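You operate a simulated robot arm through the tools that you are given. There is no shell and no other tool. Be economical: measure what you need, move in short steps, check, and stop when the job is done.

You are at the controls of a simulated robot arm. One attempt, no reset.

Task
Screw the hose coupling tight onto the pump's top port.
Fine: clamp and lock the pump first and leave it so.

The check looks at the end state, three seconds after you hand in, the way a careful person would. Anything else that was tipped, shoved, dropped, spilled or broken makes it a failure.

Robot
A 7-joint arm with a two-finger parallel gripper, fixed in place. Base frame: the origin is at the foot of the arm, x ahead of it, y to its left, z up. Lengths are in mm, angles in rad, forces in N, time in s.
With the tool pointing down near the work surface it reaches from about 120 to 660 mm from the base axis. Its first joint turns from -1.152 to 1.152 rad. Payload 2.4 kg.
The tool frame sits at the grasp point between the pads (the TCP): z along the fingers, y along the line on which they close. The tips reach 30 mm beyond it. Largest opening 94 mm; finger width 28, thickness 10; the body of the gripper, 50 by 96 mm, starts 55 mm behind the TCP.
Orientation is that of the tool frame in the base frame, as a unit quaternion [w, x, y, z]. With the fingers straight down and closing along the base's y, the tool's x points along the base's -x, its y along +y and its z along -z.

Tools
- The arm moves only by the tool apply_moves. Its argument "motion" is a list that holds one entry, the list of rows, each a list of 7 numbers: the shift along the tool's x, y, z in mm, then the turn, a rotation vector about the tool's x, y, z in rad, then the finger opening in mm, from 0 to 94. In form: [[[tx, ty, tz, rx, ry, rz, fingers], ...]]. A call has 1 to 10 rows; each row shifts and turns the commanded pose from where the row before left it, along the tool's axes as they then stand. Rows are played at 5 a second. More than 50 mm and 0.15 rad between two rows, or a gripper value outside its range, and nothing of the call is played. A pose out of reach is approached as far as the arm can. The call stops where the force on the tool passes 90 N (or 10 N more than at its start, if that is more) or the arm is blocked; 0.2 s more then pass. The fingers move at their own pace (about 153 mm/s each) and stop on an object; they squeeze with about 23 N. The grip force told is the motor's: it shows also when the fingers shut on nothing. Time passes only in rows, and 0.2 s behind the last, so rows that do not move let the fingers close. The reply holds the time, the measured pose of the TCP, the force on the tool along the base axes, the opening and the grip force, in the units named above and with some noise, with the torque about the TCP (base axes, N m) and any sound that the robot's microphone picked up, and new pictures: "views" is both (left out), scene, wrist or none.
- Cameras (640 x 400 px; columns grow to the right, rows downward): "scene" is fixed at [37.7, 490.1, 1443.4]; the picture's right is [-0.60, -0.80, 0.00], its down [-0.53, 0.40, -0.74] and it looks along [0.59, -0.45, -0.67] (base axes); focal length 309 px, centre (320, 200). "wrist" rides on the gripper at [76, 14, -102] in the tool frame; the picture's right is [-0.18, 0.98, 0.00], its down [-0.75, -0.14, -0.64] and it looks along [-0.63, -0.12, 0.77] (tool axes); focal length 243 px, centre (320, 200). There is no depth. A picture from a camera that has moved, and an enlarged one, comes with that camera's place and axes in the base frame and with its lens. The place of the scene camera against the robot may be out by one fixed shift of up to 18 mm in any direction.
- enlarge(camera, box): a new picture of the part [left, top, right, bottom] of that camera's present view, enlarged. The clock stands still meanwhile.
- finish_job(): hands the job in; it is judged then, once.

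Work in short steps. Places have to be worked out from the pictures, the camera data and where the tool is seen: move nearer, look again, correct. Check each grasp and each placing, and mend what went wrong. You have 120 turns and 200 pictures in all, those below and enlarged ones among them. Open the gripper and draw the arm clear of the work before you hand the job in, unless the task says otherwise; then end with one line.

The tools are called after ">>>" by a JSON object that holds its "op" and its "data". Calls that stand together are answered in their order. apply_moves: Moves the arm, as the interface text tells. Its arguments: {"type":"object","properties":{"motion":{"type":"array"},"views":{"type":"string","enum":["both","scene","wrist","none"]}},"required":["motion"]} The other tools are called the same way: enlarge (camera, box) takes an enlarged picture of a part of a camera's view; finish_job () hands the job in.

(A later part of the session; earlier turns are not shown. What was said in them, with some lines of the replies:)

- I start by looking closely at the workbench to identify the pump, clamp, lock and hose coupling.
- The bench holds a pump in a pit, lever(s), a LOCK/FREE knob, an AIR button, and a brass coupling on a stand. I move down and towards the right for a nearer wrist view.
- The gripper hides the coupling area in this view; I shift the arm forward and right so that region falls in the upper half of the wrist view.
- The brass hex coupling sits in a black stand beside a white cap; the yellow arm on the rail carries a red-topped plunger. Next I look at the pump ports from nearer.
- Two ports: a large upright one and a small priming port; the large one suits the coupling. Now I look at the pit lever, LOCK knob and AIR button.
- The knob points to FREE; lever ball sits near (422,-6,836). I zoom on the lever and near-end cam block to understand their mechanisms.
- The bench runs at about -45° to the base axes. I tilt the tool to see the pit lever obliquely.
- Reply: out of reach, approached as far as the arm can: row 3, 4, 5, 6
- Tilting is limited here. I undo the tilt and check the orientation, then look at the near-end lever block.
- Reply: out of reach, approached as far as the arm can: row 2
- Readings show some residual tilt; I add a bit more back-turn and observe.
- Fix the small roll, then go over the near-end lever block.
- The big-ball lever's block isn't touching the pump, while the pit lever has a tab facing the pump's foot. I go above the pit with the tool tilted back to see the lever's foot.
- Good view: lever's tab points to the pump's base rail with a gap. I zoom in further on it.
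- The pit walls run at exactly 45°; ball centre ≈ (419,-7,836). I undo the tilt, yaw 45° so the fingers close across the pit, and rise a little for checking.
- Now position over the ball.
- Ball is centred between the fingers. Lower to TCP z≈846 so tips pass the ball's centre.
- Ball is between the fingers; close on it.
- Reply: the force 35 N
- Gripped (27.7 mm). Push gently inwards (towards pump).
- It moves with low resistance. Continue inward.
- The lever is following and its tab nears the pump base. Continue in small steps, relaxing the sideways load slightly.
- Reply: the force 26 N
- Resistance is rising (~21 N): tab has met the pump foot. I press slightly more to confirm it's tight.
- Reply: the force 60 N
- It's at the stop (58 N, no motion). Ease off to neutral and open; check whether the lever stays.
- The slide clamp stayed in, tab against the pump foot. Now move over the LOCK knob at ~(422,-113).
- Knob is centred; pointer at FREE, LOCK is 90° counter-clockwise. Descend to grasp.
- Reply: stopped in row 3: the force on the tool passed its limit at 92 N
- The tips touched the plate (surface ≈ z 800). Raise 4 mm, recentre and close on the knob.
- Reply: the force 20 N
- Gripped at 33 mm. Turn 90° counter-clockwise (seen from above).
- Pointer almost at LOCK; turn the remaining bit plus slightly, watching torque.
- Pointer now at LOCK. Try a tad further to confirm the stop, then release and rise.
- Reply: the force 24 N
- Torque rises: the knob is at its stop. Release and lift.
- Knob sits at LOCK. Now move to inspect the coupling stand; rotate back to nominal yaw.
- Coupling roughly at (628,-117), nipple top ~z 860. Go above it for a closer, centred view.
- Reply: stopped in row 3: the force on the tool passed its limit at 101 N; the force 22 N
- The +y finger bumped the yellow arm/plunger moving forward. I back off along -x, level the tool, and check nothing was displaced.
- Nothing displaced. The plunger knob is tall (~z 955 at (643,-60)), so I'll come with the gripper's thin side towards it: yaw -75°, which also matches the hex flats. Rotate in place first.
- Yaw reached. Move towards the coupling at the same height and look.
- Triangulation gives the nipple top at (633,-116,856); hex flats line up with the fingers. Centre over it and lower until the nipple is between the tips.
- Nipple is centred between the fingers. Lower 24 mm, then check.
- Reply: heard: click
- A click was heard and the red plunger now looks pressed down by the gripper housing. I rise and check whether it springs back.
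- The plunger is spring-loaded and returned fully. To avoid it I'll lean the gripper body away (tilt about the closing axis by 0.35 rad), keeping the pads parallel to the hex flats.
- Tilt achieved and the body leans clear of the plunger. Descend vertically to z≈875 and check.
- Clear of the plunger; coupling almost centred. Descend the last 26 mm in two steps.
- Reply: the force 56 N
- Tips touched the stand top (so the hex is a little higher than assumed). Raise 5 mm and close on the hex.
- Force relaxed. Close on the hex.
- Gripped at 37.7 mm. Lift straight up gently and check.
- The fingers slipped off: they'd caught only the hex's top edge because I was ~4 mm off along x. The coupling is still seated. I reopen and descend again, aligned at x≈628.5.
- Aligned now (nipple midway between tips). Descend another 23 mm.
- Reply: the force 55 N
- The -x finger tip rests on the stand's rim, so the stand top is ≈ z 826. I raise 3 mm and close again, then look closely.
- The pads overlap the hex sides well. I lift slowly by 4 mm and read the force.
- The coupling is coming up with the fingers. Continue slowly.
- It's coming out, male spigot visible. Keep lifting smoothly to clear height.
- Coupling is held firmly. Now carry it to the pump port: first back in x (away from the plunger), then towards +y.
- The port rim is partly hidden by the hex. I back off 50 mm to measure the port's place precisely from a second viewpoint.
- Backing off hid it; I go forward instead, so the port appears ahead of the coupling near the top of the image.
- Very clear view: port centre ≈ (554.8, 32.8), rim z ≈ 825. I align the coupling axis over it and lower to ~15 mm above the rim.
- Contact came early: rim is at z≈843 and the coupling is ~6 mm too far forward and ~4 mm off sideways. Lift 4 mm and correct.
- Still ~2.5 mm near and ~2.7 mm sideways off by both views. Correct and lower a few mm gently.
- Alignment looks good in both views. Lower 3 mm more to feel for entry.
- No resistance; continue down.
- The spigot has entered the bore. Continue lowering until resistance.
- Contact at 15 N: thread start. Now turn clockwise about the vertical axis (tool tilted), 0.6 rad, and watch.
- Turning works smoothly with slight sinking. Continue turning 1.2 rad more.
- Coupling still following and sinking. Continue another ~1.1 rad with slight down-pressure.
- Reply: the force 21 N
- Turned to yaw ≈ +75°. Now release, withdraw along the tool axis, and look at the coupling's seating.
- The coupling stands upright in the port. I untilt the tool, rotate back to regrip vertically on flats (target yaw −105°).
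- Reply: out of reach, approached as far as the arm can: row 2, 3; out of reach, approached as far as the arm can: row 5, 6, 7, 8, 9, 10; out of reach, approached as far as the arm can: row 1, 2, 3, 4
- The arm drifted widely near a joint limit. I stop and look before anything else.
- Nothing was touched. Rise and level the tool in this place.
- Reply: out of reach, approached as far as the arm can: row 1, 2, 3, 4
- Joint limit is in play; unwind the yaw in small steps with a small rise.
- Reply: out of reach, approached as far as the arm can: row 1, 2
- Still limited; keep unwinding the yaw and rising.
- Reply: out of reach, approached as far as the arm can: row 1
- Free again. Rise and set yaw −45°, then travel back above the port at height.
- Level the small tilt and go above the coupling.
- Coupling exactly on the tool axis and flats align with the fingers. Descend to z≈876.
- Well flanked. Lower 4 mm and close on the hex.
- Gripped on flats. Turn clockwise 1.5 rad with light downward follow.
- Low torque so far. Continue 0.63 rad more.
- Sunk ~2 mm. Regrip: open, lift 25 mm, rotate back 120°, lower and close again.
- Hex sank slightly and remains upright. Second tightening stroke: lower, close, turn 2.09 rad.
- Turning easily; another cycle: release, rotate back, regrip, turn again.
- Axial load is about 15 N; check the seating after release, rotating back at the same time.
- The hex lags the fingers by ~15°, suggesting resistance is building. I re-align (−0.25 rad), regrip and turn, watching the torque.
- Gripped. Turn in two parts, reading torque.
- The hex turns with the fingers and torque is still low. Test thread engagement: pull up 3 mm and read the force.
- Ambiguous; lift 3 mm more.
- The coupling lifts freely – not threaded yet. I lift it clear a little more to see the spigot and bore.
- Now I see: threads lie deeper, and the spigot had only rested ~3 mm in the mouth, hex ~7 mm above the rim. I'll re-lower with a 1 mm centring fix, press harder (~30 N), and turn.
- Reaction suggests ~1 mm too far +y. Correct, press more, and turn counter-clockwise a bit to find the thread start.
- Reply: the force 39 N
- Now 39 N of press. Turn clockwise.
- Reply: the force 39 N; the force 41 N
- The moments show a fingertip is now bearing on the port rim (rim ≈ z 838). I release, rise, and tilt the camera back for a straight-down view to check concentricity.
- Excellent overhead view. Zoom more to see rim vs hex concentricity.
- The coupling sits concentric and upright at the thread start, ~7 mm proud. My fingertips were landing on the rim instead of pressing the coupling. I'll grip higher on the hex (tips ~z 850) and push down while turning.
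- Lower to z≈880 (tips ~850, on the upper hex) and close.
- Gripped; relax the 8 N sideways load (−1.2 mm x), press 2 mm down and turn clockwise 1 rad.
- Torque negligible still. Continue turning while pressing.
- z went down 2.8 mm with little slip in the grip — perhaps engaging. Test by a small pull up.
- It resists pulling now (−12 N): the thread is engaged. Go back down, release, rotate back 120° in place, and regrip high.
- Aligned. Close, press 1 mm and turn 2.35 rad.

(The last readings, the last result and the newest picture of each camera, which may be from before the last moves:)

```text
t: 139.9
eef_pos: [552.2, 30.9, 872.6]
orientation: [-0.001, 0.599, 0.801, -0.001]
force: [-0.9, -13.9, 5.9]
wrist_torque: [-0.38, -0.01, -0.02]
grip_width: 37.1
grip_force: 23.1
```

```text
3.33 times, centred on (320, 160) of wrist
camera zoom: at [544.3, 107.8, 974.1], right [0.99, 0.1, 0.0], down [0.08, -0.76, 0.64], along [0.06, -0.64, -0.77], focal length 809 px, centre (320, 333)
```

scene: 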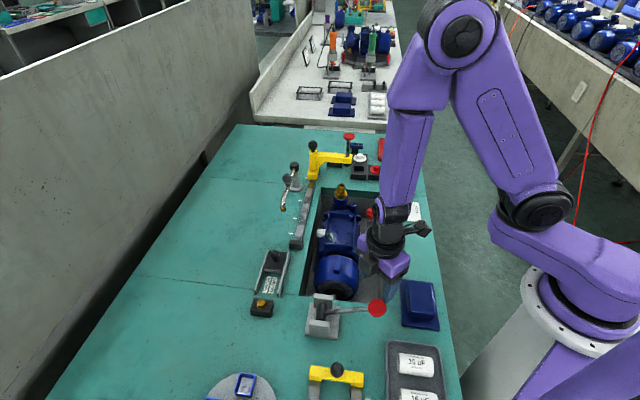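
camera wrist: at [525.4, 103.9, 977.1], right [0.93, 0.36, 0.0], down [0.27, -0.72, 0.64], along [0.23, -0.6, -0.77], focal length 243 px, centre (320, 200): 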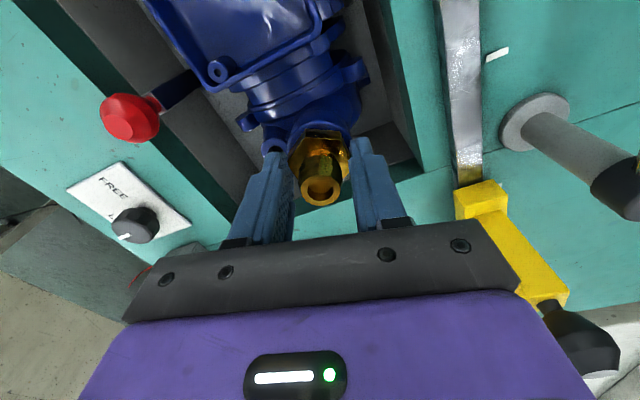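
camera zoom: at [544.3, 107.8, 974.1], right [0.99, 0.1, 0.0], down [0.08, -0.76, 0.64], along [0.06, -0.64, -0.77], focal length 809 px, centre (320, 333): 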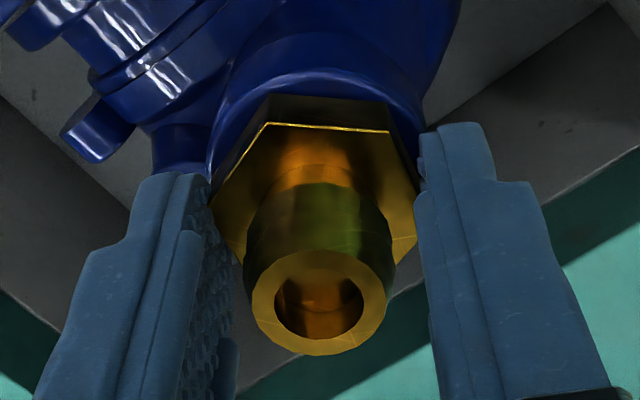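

Sinking steadily now with low force. Release, rotate back 120°, and check the seating.

>>> {"op": "apply_moves", "data": {"motion": [[[0, 0, 0, 0, 0, 0, 56], [0, 0, -2, 0, 0, 0, 56], [0, 0, 0, 0, 0, -0.149, 56], [0, 0, 0, 0, 0, -0.149, 56], [0, 0, 0, 0, 0, -0.149, 56], [0, 0, 0, 0, 0, -0.149, 56], [0, 0, 0, 0, 0, -0.149, 56], [0, 0, 0, 0, 0, -0.149, 56], [0, 0, 0, 0, 0, -0.149, 56]]], "views": "none"}}

>>> {"op": "apply_moves", "data": {"motion": [[[0, 0, 0, 0, 0, -0.15, 56], [0, 0, 0, 0, 0, -0.15, 56], [0, 0, 0, 0, 0, -0.15, 56], [0, 0, 0, 0, 0, -0.15, 56], [0, 0, 0, 0, 0, -0.15, 56], [0, 0, 0, 0, 0, -0.15, 56], [0, 0, 0, 0, 0, -0.15, 56], [0, 0, 0, 0, 0, 0, 56]]], "views": "none"}}

>>> {"op": "enlarge", "data": {"camera": "wrist", "box": [260, 100, 380, 220]}}

>>> {"op": "enlarge", "data": {"camera": "scene", "box": [335, 180, 360, 202]}}

```text
t: 141.9
eef_pos: [551.7, 30.8, 873.4]
orientation: [0.001, 0.116, 0.993, -0.001]
force: [0.4, 0.5, -0.9]
wrist_torque: [0.0, -0.01, -0.01]
grip_width: 56.0
grip_force: 0.0
```

```text
t: 143.7
eef_pos: [552.2, 31.4, 875.4]
orientation: [-0.001, -0.397, 0.918, -0.002]
force: [0.7, -0.7, 0.3]
wrist_torque: [0.0, -0.02, 0.01]
grip_width: 56.2
grip_force: 0.0
```

```text
3.33 times, centred on (320, 160) of wrist
camera zoom: at [489.9, -14.4, 976.6], right [-0.59, 0.81, 0.0], down [0.62, 0.45, 0.64], along [0.52, 0.38, -0.77], focal length 809 px, centre (320, 333)
```

zoom: 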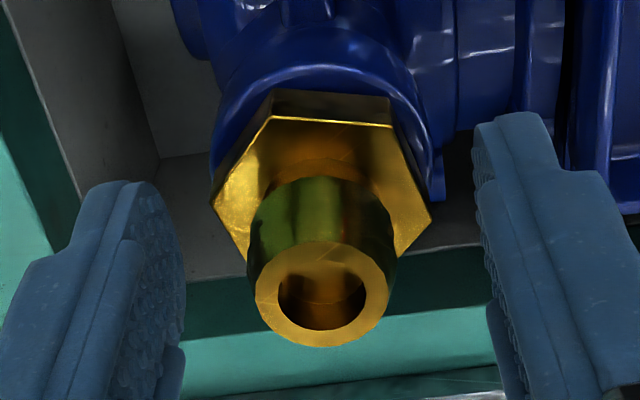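

```text
16.00 times, centred on (348, 191) of scene
camera zoom: at [37.7, 490.1, 1443.4], right [-0.6, -0.8, 0.0], down [-0.53, 0.4, -0.74], along [0.59, -0.45, -0.67], focal length 4944 px, centre (-120, 344)
```

zoom: 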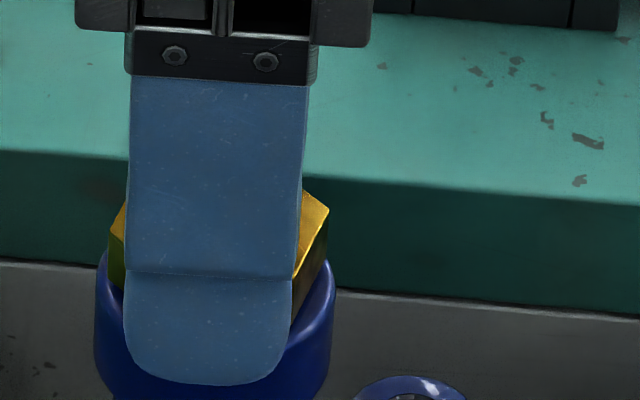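

Continue: close, press, turn to ψ≈50° where the scene camera sees the coupling.

>>> {"op": "apply_moves", "data": {"motion": [[[0, 0, 0, 0, 0, 0, 0], [0, 0, 0, 0, 0, 0, 0], [0, 0, 1.5, 0, 0, 0, 0], [0, 0, 0.08, 0, 0, 0.145, 0], [0, 0, 0.08, 0, 0, 0.145, 0], [0, 0, 0.08, 0, 0, 0.145, 0], [0, 0, 0.08, 0, 0, 0.145, 0], [0, 0, 0.08, 0, 0, 0.145, 0], [0, 0, 0.08, 0, 0, 0.145, 0]]], "views": "none"}}

>>> {"op": "apply_moves", "data": {"motion": [[[0, 0, 0.08, 0, 0, 0.145, 0], [0, 0, 0.08, 0, 0, 0.145, 0], [0, 0, 0.08, 0, 0, 0.145, 0], [0, 0, 0.08, 0, 0, 0.145, 0], [0, 0, 0.08, 0, 0, 0.145, 0], [0, 0, 0.08, 0, 0, 0.145, 0], [0, 0, 0, 0, 0, 0, 0]]], "views": "none"}}

>>> {"op": "enlarge", "data": {"camera": "scene", "box": [335, 180, 360, 202]}}

```text
t: 145.7
eef_pos: [552.3, 30.8, 872.8]
orientation: [0.001, 0.03, 1.0, -0.001]
force: [-6.5, 0.8, 13.0]
wrist_torque: [0.06, 0.27, 0.02]
grip_width: 36.7
grip_force: 23.1
```

```text
t: 147.3
eef_pos: [552.7, 31.3, 873.2]
orientation: [0.001, 0.448, 0.894, 0.0]
force: [-7.6, -5.5, 12.8]
wrist_torque: [-0.15, 0.19, -0.04]
grip_width: 36.9
grip_force: 22.9
```

```text
16.00 times, centred on (348, 191) of scene
camera zoom: at [37.3, 490.0, 1443.5], right [-0.6, -0.8, 0.0], down [-0.53, 0.4, -0.74], along [0.59, -0.45, -0.67], focal length 4944 px, centre (-120, 344)
```

zoom: 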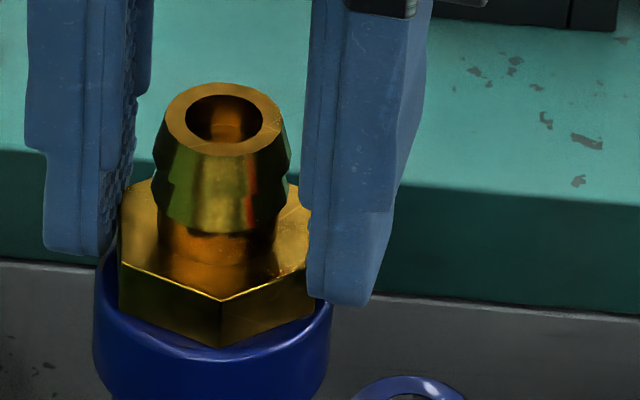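

It has screwed down ~7 mm: hex is now almost at the rim. Keep turning and watch for torque.

>>> {"op": "apply_moves", "data": {"motion": [[[0, 0, 0, 0, 0, 0.12, 0], [0, 0, 0, 0, 0, 0.12, 0], [0, 0, 0, 0, 0, 0.12, 0], [0, 0, 0, 0, 0, 0, 0]]], "views": "none"}}

>>> {"op": "apply_moves", "data": {"motion": [[[0, 0, 0, 0, 0, 0, 56], [0, 0, 0, 0, 0, -0.149, 56], [0, 0, 0, 0, 0, -0.149, 56], [0, 0, 0, 0, 0, -0.149, 56], [0, 0, 0, 0, 0, -0.149, 56], [0, 0, 0, 0, 0, -0.149, 56], [0, 0, 0, 0, 0, -0.149, 56], [0, 0, 0, 0, 0, -0.149, 56]]], "views": "none"}}

>>> {"op": "apply_moves", "data": {"motion": [[[0, 0, 0, 0, 0, -0.15, 56], [0, 0, 0, 0, 0, -0.15, 56], [0, 0, 0, 0, 0, -0.15, 56], [0, 0, 0, 0, 0, -0.15, 56], [0, 0, 0, 0, 0, -0.15, 56], [0, 0, 0, 0, 0, -0.15, 56], [0, 0, 0, 0, 0, -0.15, 56], [0, 0, 0, 0, 0, 0, 56]]], "views": "none"}}

>>> {"op": "enlarge", "data": {"camera": "wrist", "box": [260, 100, 380, 220]}}

```text
t: 148.3
eef_pos: [550.8, 30.8, 872.1]
orientation: [0.0, 0.601, 0.799, -0.001]
force: [-8.4, -9.1, 8.0]
wrist_torque: [-0.25, 0.2, -0.01]
grip_width: 36.9
grip_force: 23.1
```

```text
t: 150.1
eef_pos: [551.2, 31.1, 871.4]
orientation: [0.0, 0.12, 0.993, -0.001]
force: [0.3, -0.6, -0.2]
wrist_torque: [0.0, -0.01, 0.0]
grip_width: 56.0
grip_force: 0.1
```

```text
t: 151.9
eef_pos: [553.1, 30.5, 872.8]
orientation: [0.001, -0.393, 0.919, -0.001]
force: [0.0, -0.3, 0.6]
wrist_torque: [0.04, -0.01, 0.0]
grip_width: 56.4
grip_force: 0.0
```

```text
3.33 times, centred on (320, 160) of wrist
camera zoom: at [489.5, -14.1, 973.9], right [-0.58, 0.81, 0.0], down [0.62, 0.45, 0.64], along [0.52, 0.37, -0.77], focal length 809 px, centre (320, 333)
```

zoom: 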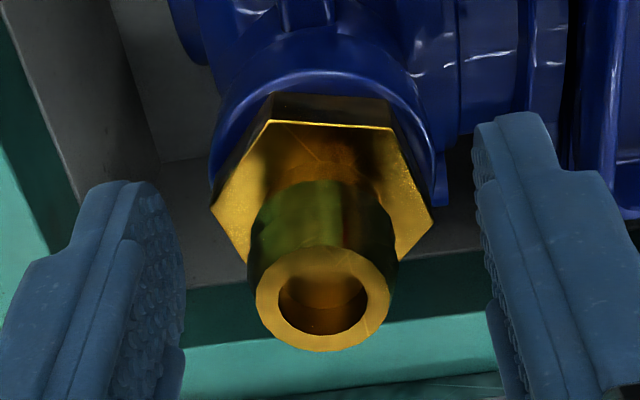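

Aligned again. Next stroke: close and turn, without lowering (tips near rim).

>>> {"op": "apply_moves", "data": {"motion": [[[0, 0, 0, 0, 0, 0, 0], [0, 0, 0, 0, 0, 0, 0], [0, 0, 1, 0, 0, 0, 0], [0, 0, 0.05, 0, 0, 0.145, 0], [0, 0, 0.05, 0, 0, 0.145, 0], [0, 0, 0.05, 0, 0, 0.145, 0], [0, 0, 0.05, 0, 0, 0.145, 0], [0, 0, 0.05, 0, 0, 0.145, 0], [0, 0, 0.05, 0, 0, 0.145, 0]]], "views": "none"}}

>>> {"op": "apply_moves", "data": {"motion": [[[0, 0, 0.05, 0, 0, 0.145, 0], [0, 0, 0.05, 0, 0, 0.145, 0], [0, 0, 0.05, 0, 0, 0.145, 0], [0, 0, 0.05, 0, 0, 0.145, 0], [0, 0, 0.05, 0, 0, 0.145, 0], [0, 0, 0.05, 0, 0, 0.145, 0], [0, 0, 0, 0, 0, 0, 0]]], "views": "none"}}

>>> {"op": "enlarge", "data": {"camera": "scene", "box": [335, 180, 360, 202]}}

```text
t: 153.9
eef_pos: [552.1, 31.3, 869.6]
orientation: [0.002, 0.033, 0.999, -0.001]
force: [-0.2, -0.3, 0.9]
wrist_torque: [0.01, 0.02, 0.54]
grip_width: 37.2
grip_force: 23.4
```

```text
t: 155.5
eef_pos: [551.5, 30.1, 870.6]
orientation: [0.0, 0.452, 0.892, -0.001]
force: [-3.8, -4.7, 0.7]
wrist_torque: [-0.05, 0.08, 0.03]
grip_width: 37.3
grip_force: 22.9
```

```text
16.00 times, centred on (348, 191) of scene
camera zoom: at [37.6, 490.0, 1443.5], right [-0.6, -0.8, 0.0], down [-0.53, 0.4, -0.74], along [0.59, -0.45, -0.67], focal length 4944 px, centre (-120, 344)
```

zoom: 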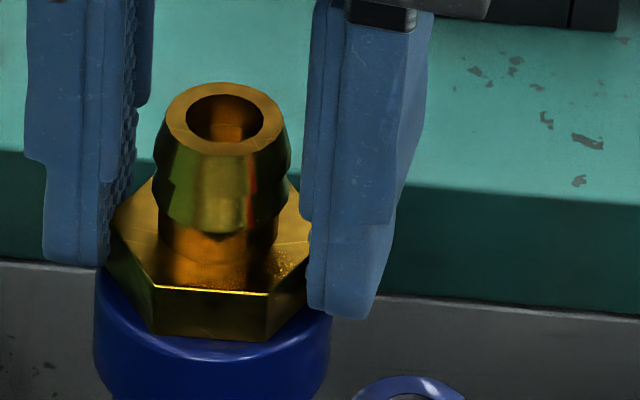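

Torque peaked at ~0.54 N·m then the fingers slipped around the hex; the hex is down on the rim. I open, look at the hex orientation to regrip squarely for final tightening.

>>> {"op": "apply_moves", "data": {"motion": [[[0, 0, 0, 0, 0, 0, 56], [0, 0, 0, 0, 0, -0.149, 56], [0, 0, 0, 0, 0, -0.149, 56], [0, 0, 0, 0, 0, -0.149, 56], [0, 0, 0, 0, 0, -0.149, 56], [0, 0, 0, 0, 0, -0.149, 56], [0, 0, 0, 0, 0, -0.149, 56], [0, 0, 0, 0, 0, 0, 56]]], "views": "none"}}

>>> {"op": "enlarge", "data": {"camera": "wrist", "box": [260, 100, 380, 220]}}

```text
t: 157.3
eef_pos: [551.7, 30.1, 870.6]
orientation: [0.0, 0.019, 1.0, -0.001]
force: [0.0, 0.3, 0.0]
wrist_torque: [0.0, -0.01, 0.04]
grip_width: 55.9
grip_force: 0.1
```

```text
3.33 times, centred on (320, 160) of wrist
camera zoom: at [476.9, 48.4, 971.7], right [0.22, 0.98, 0.0], down [0.75, -0.17, 0.64], along [0.63, -0.14, -0.77], focal length 809 px, centre (320, 333)
```

zoom: 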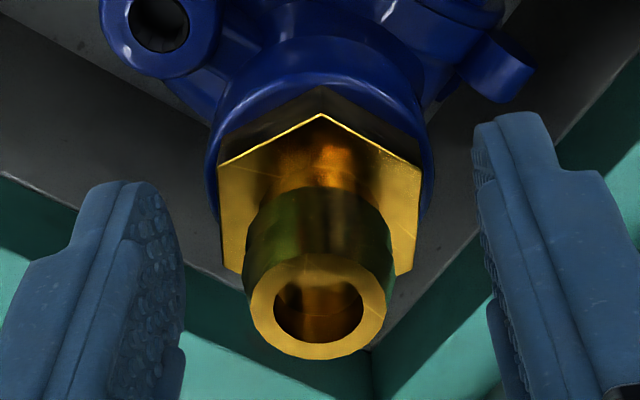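

Do one more tightening stroke with close torque readings.

>>> {"op": "apply_moves", "data": {"motion": [[[0, 0, 0, 0, 0, 0, 0], [0, 0, 0, 0, 0, 0, 0], [0, 0, 0, 0, 0, 0.1, 0], [0, 0, 0, 0, 0, 0.1, 0]]], "views": "none"}}

>>> {"op": "apply_moves", "data": {"motion": [[[0, 0, 0, 0, 0, 0.1, 0], [0, 0, 0, 0, 0, 0.1, 0]]], "views": "none"}}

>>> {"op": "apply_moves", "data": {"motion": [[[0, 0, 0, 0, 0, 0.1, 0], [0, 0, 0, 0, 0, 0.1, 0]]], "views": "none"}}

>>> {"op": "enlarge", "data": {"camera": "wrist", "box": [260, 100, 380, 220]}}

```text
t: 158.3
eef_pos: [551.7, 31.0, 869.6]
orientation: [0.001, 0.12, 0.993, -0.001]
force: [0.4, -0.9, 1.1]
wrist_torque: [0.09, 0.03, 0.27]
grip_width: 37.9
grip_force: 23.0
```

```text
t: 158.9
eef_pos: [551.4, 30.1, 869.0]
orientation: [0.0, 0.219, 0.976, -0.001]
force: [-0.2, -0.5, 1.3]
wrist_torque: [0.01, 0.05, 0.03]
grip_width: 37.2
grip_force: 22.4
```

```text
t: 159.5
eef_pos: [552.1, 30.7, 869.9]
orientation: [0.0, 0.316, 0.949, -0.002]
force: [-1.2, -1.3, 0.3]
wrist_torque: [0.02, -0.05, 0.41]
grip_width: 37.4
grip_force: 22.9
```

```text
3.33 times, centred on (320, 160) of wrist
camera zoom: at [499.9, 87.8, 971.4], right [0.74, 0.68, 0.0], down [0.52, -0.56, 0.64], along [0.43, -0.47, -0.77], focal length 809 px, centre (320, 333)
```

zoom: 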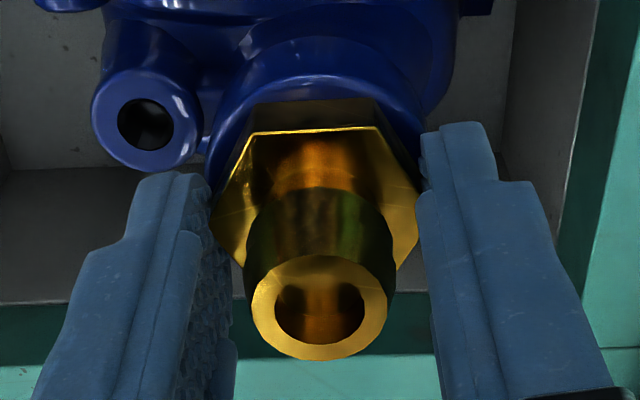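

The fingers now slip around a stationary coupling (0.3–0.5 N·m): it's tight. Release, retreat and inspect seating, clamp lever and knob.

>>> {"op": "apply_moves", "data": {"motion": [[[0, 0, 0, 0, 0, 0, 60], [0, 0, 0, 0, 0, 0, 60], [0, 0, -40, 0, 0, 0, 60], [0, 0, -45, 0, 0, 0, 60], [30, 0, -30, 0, 0, -0.1, 60], [30, 0, -30, 0, 0, -0.1, 60], [30, 0, 0, 0, 0, -0.1, 60], [30, 0, 0, 0, 0, -0.1, 60], [0, 0, 0, 0, 0, 0, 60]]]}}

>>> {"op": "enlarge", "data": {"camera": "scene", "box": [335, 180, 360, 202]}}

>>> {"op": "enlarge", "data": {"camera": "scene", "box": [290, 130, 430, 290]}}

```text
t: 161.5
eef_pos: [446.5, 88.1, 1014.4]
orientation: [0.0, 0.12, 0.993, 0.0]
force: [-0.1, -0.6, 0.5]
wrist_torque: [-0.01, -0.03, -0.03]
grip_width: 59.8
grip_force: 0.1
camera wrist: at [375.5, 119.7, 1116.2], right [0.41, 0.91, 0.0], down [0.7, -0.31, 0.64], along [0.59, -0.27, -0.77], focal length 243 px, centre (320, 200)
```

scene: 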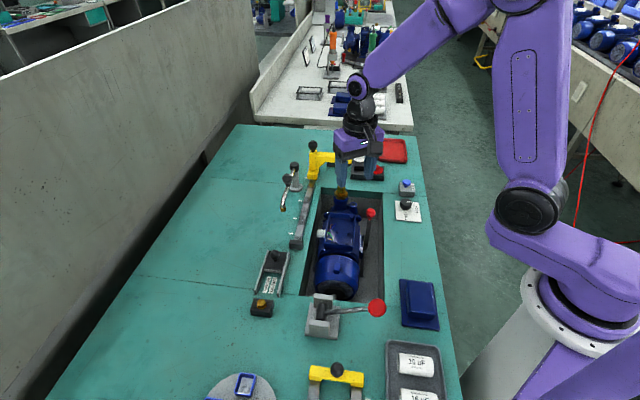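
wrist: 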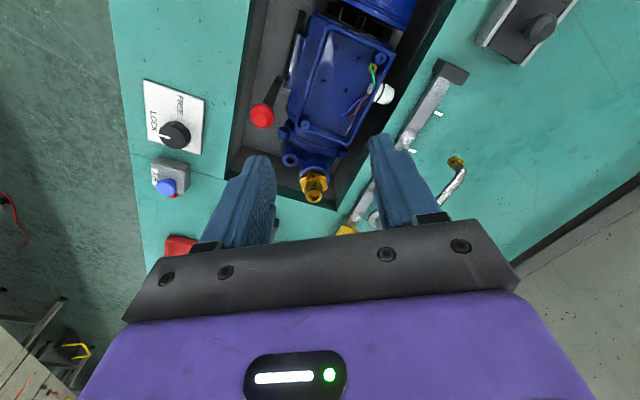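

```text
16.00 times, centred on (348, 191) of scene
camera zoom: at [37.7, 490.1, 1443.4], right [-0.6, -0.8, 0.0], down [-0.53, 0.4, -0.74], along [0.59, -0.45, -0.67], focal length 4944 px, centre (-120, 344)
```

zoom: 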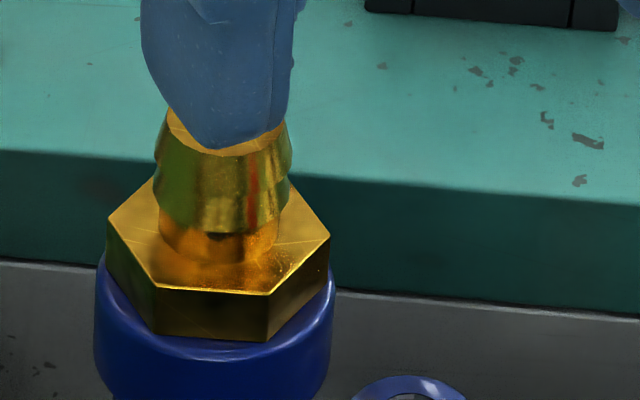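

```text
2.50 times, centred on (360, 210) of scene
camera zoom: at [37.7, 490.1, 1443.4], right [-0.6, -0.8, 0.0], down [-0.53, 0.4, -0.74], along [0.59, -0.45, -0.67], focal length 772 px, centre (220, 175)
```

zoom: 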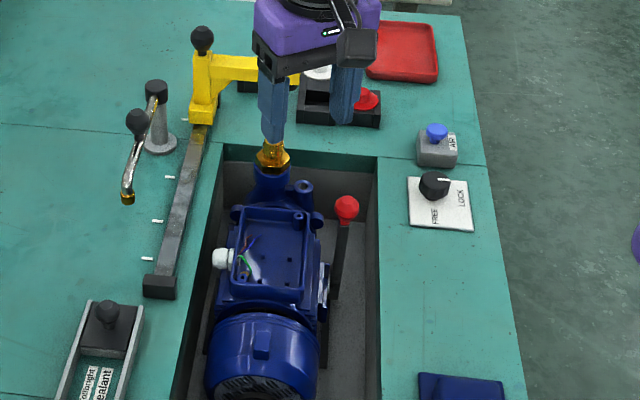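

The hex sits flush on the rim and did not move in the last stroke; lever is in, knob at LOCK, nothing else displaced. Draw the arm up and away with the gripper open.

>>> {"op": "apply_moves", "data": {"motion": [[[20, 0, -40, 0, 0, 0, 94], [20, 0, -40, 0, 0, 0, 94], [20, 0, -40, 0, 0, 0, 94], [0, 0, 0, 0, 0, 0, 94]]]}}

>>> {"op": "enlarge", "data": {"camera": "scene", "box": [270, 120, 430, 240]}}

```text
t: 162.5
eef_pos: [387.5, 102.6, 1133.6]
orientation: [0.0, 0.12, 0.993, -0.001]
force: [0.5, -0.2, 0.0]
wrist_torque: [-0.05, -0.01, -0.02]
grip_width: 94.1
grip_force: 0.1
camera wrist: at [317.4, 134.0, 1235.7], right [0.41, 0.91, 0.0], down [0.7, -0.32, 0.64], along [0.58, -0.27, -0.77], focal length 243 px, centre (320, 200)
```

scene: 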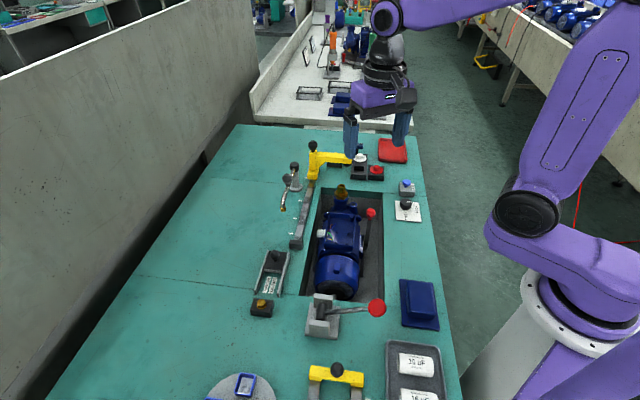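
wrist: 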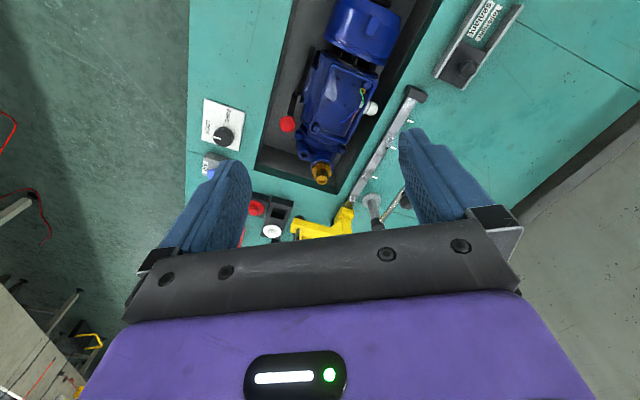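

```text
3.33 times, centred on (350, 180) of scene
camera zoom: at [37.7, 490.1, 1443.4], right [-0.6, -0.8, 0.0], down [-0.53, 0.4, -0.74], along [0.59, -0.45, -0.67], focal length 1030 px, centre (220, 267)
```

zoom: 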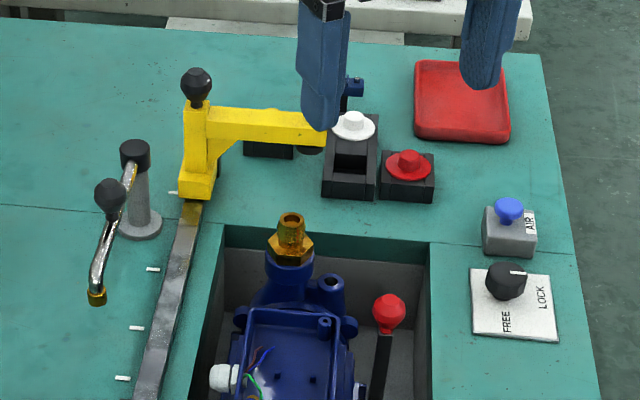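

Everything is in order: coupling seated, clamp in, knob at LOCK, surroundings unchanged. Hand in.

>>> {"op": "finish_job", "data": {}}

```text
The job is handed in.
```

The pump is clamped with its knob at LOCK, and the hose coupling is screwed onto the top port until the hex sat on the rim and the fingers slipped at about 0.5 N·m; on the way, the gripper bumped the yellow plunger arm and pressed its spring-loaded knob down once (it sprang back).
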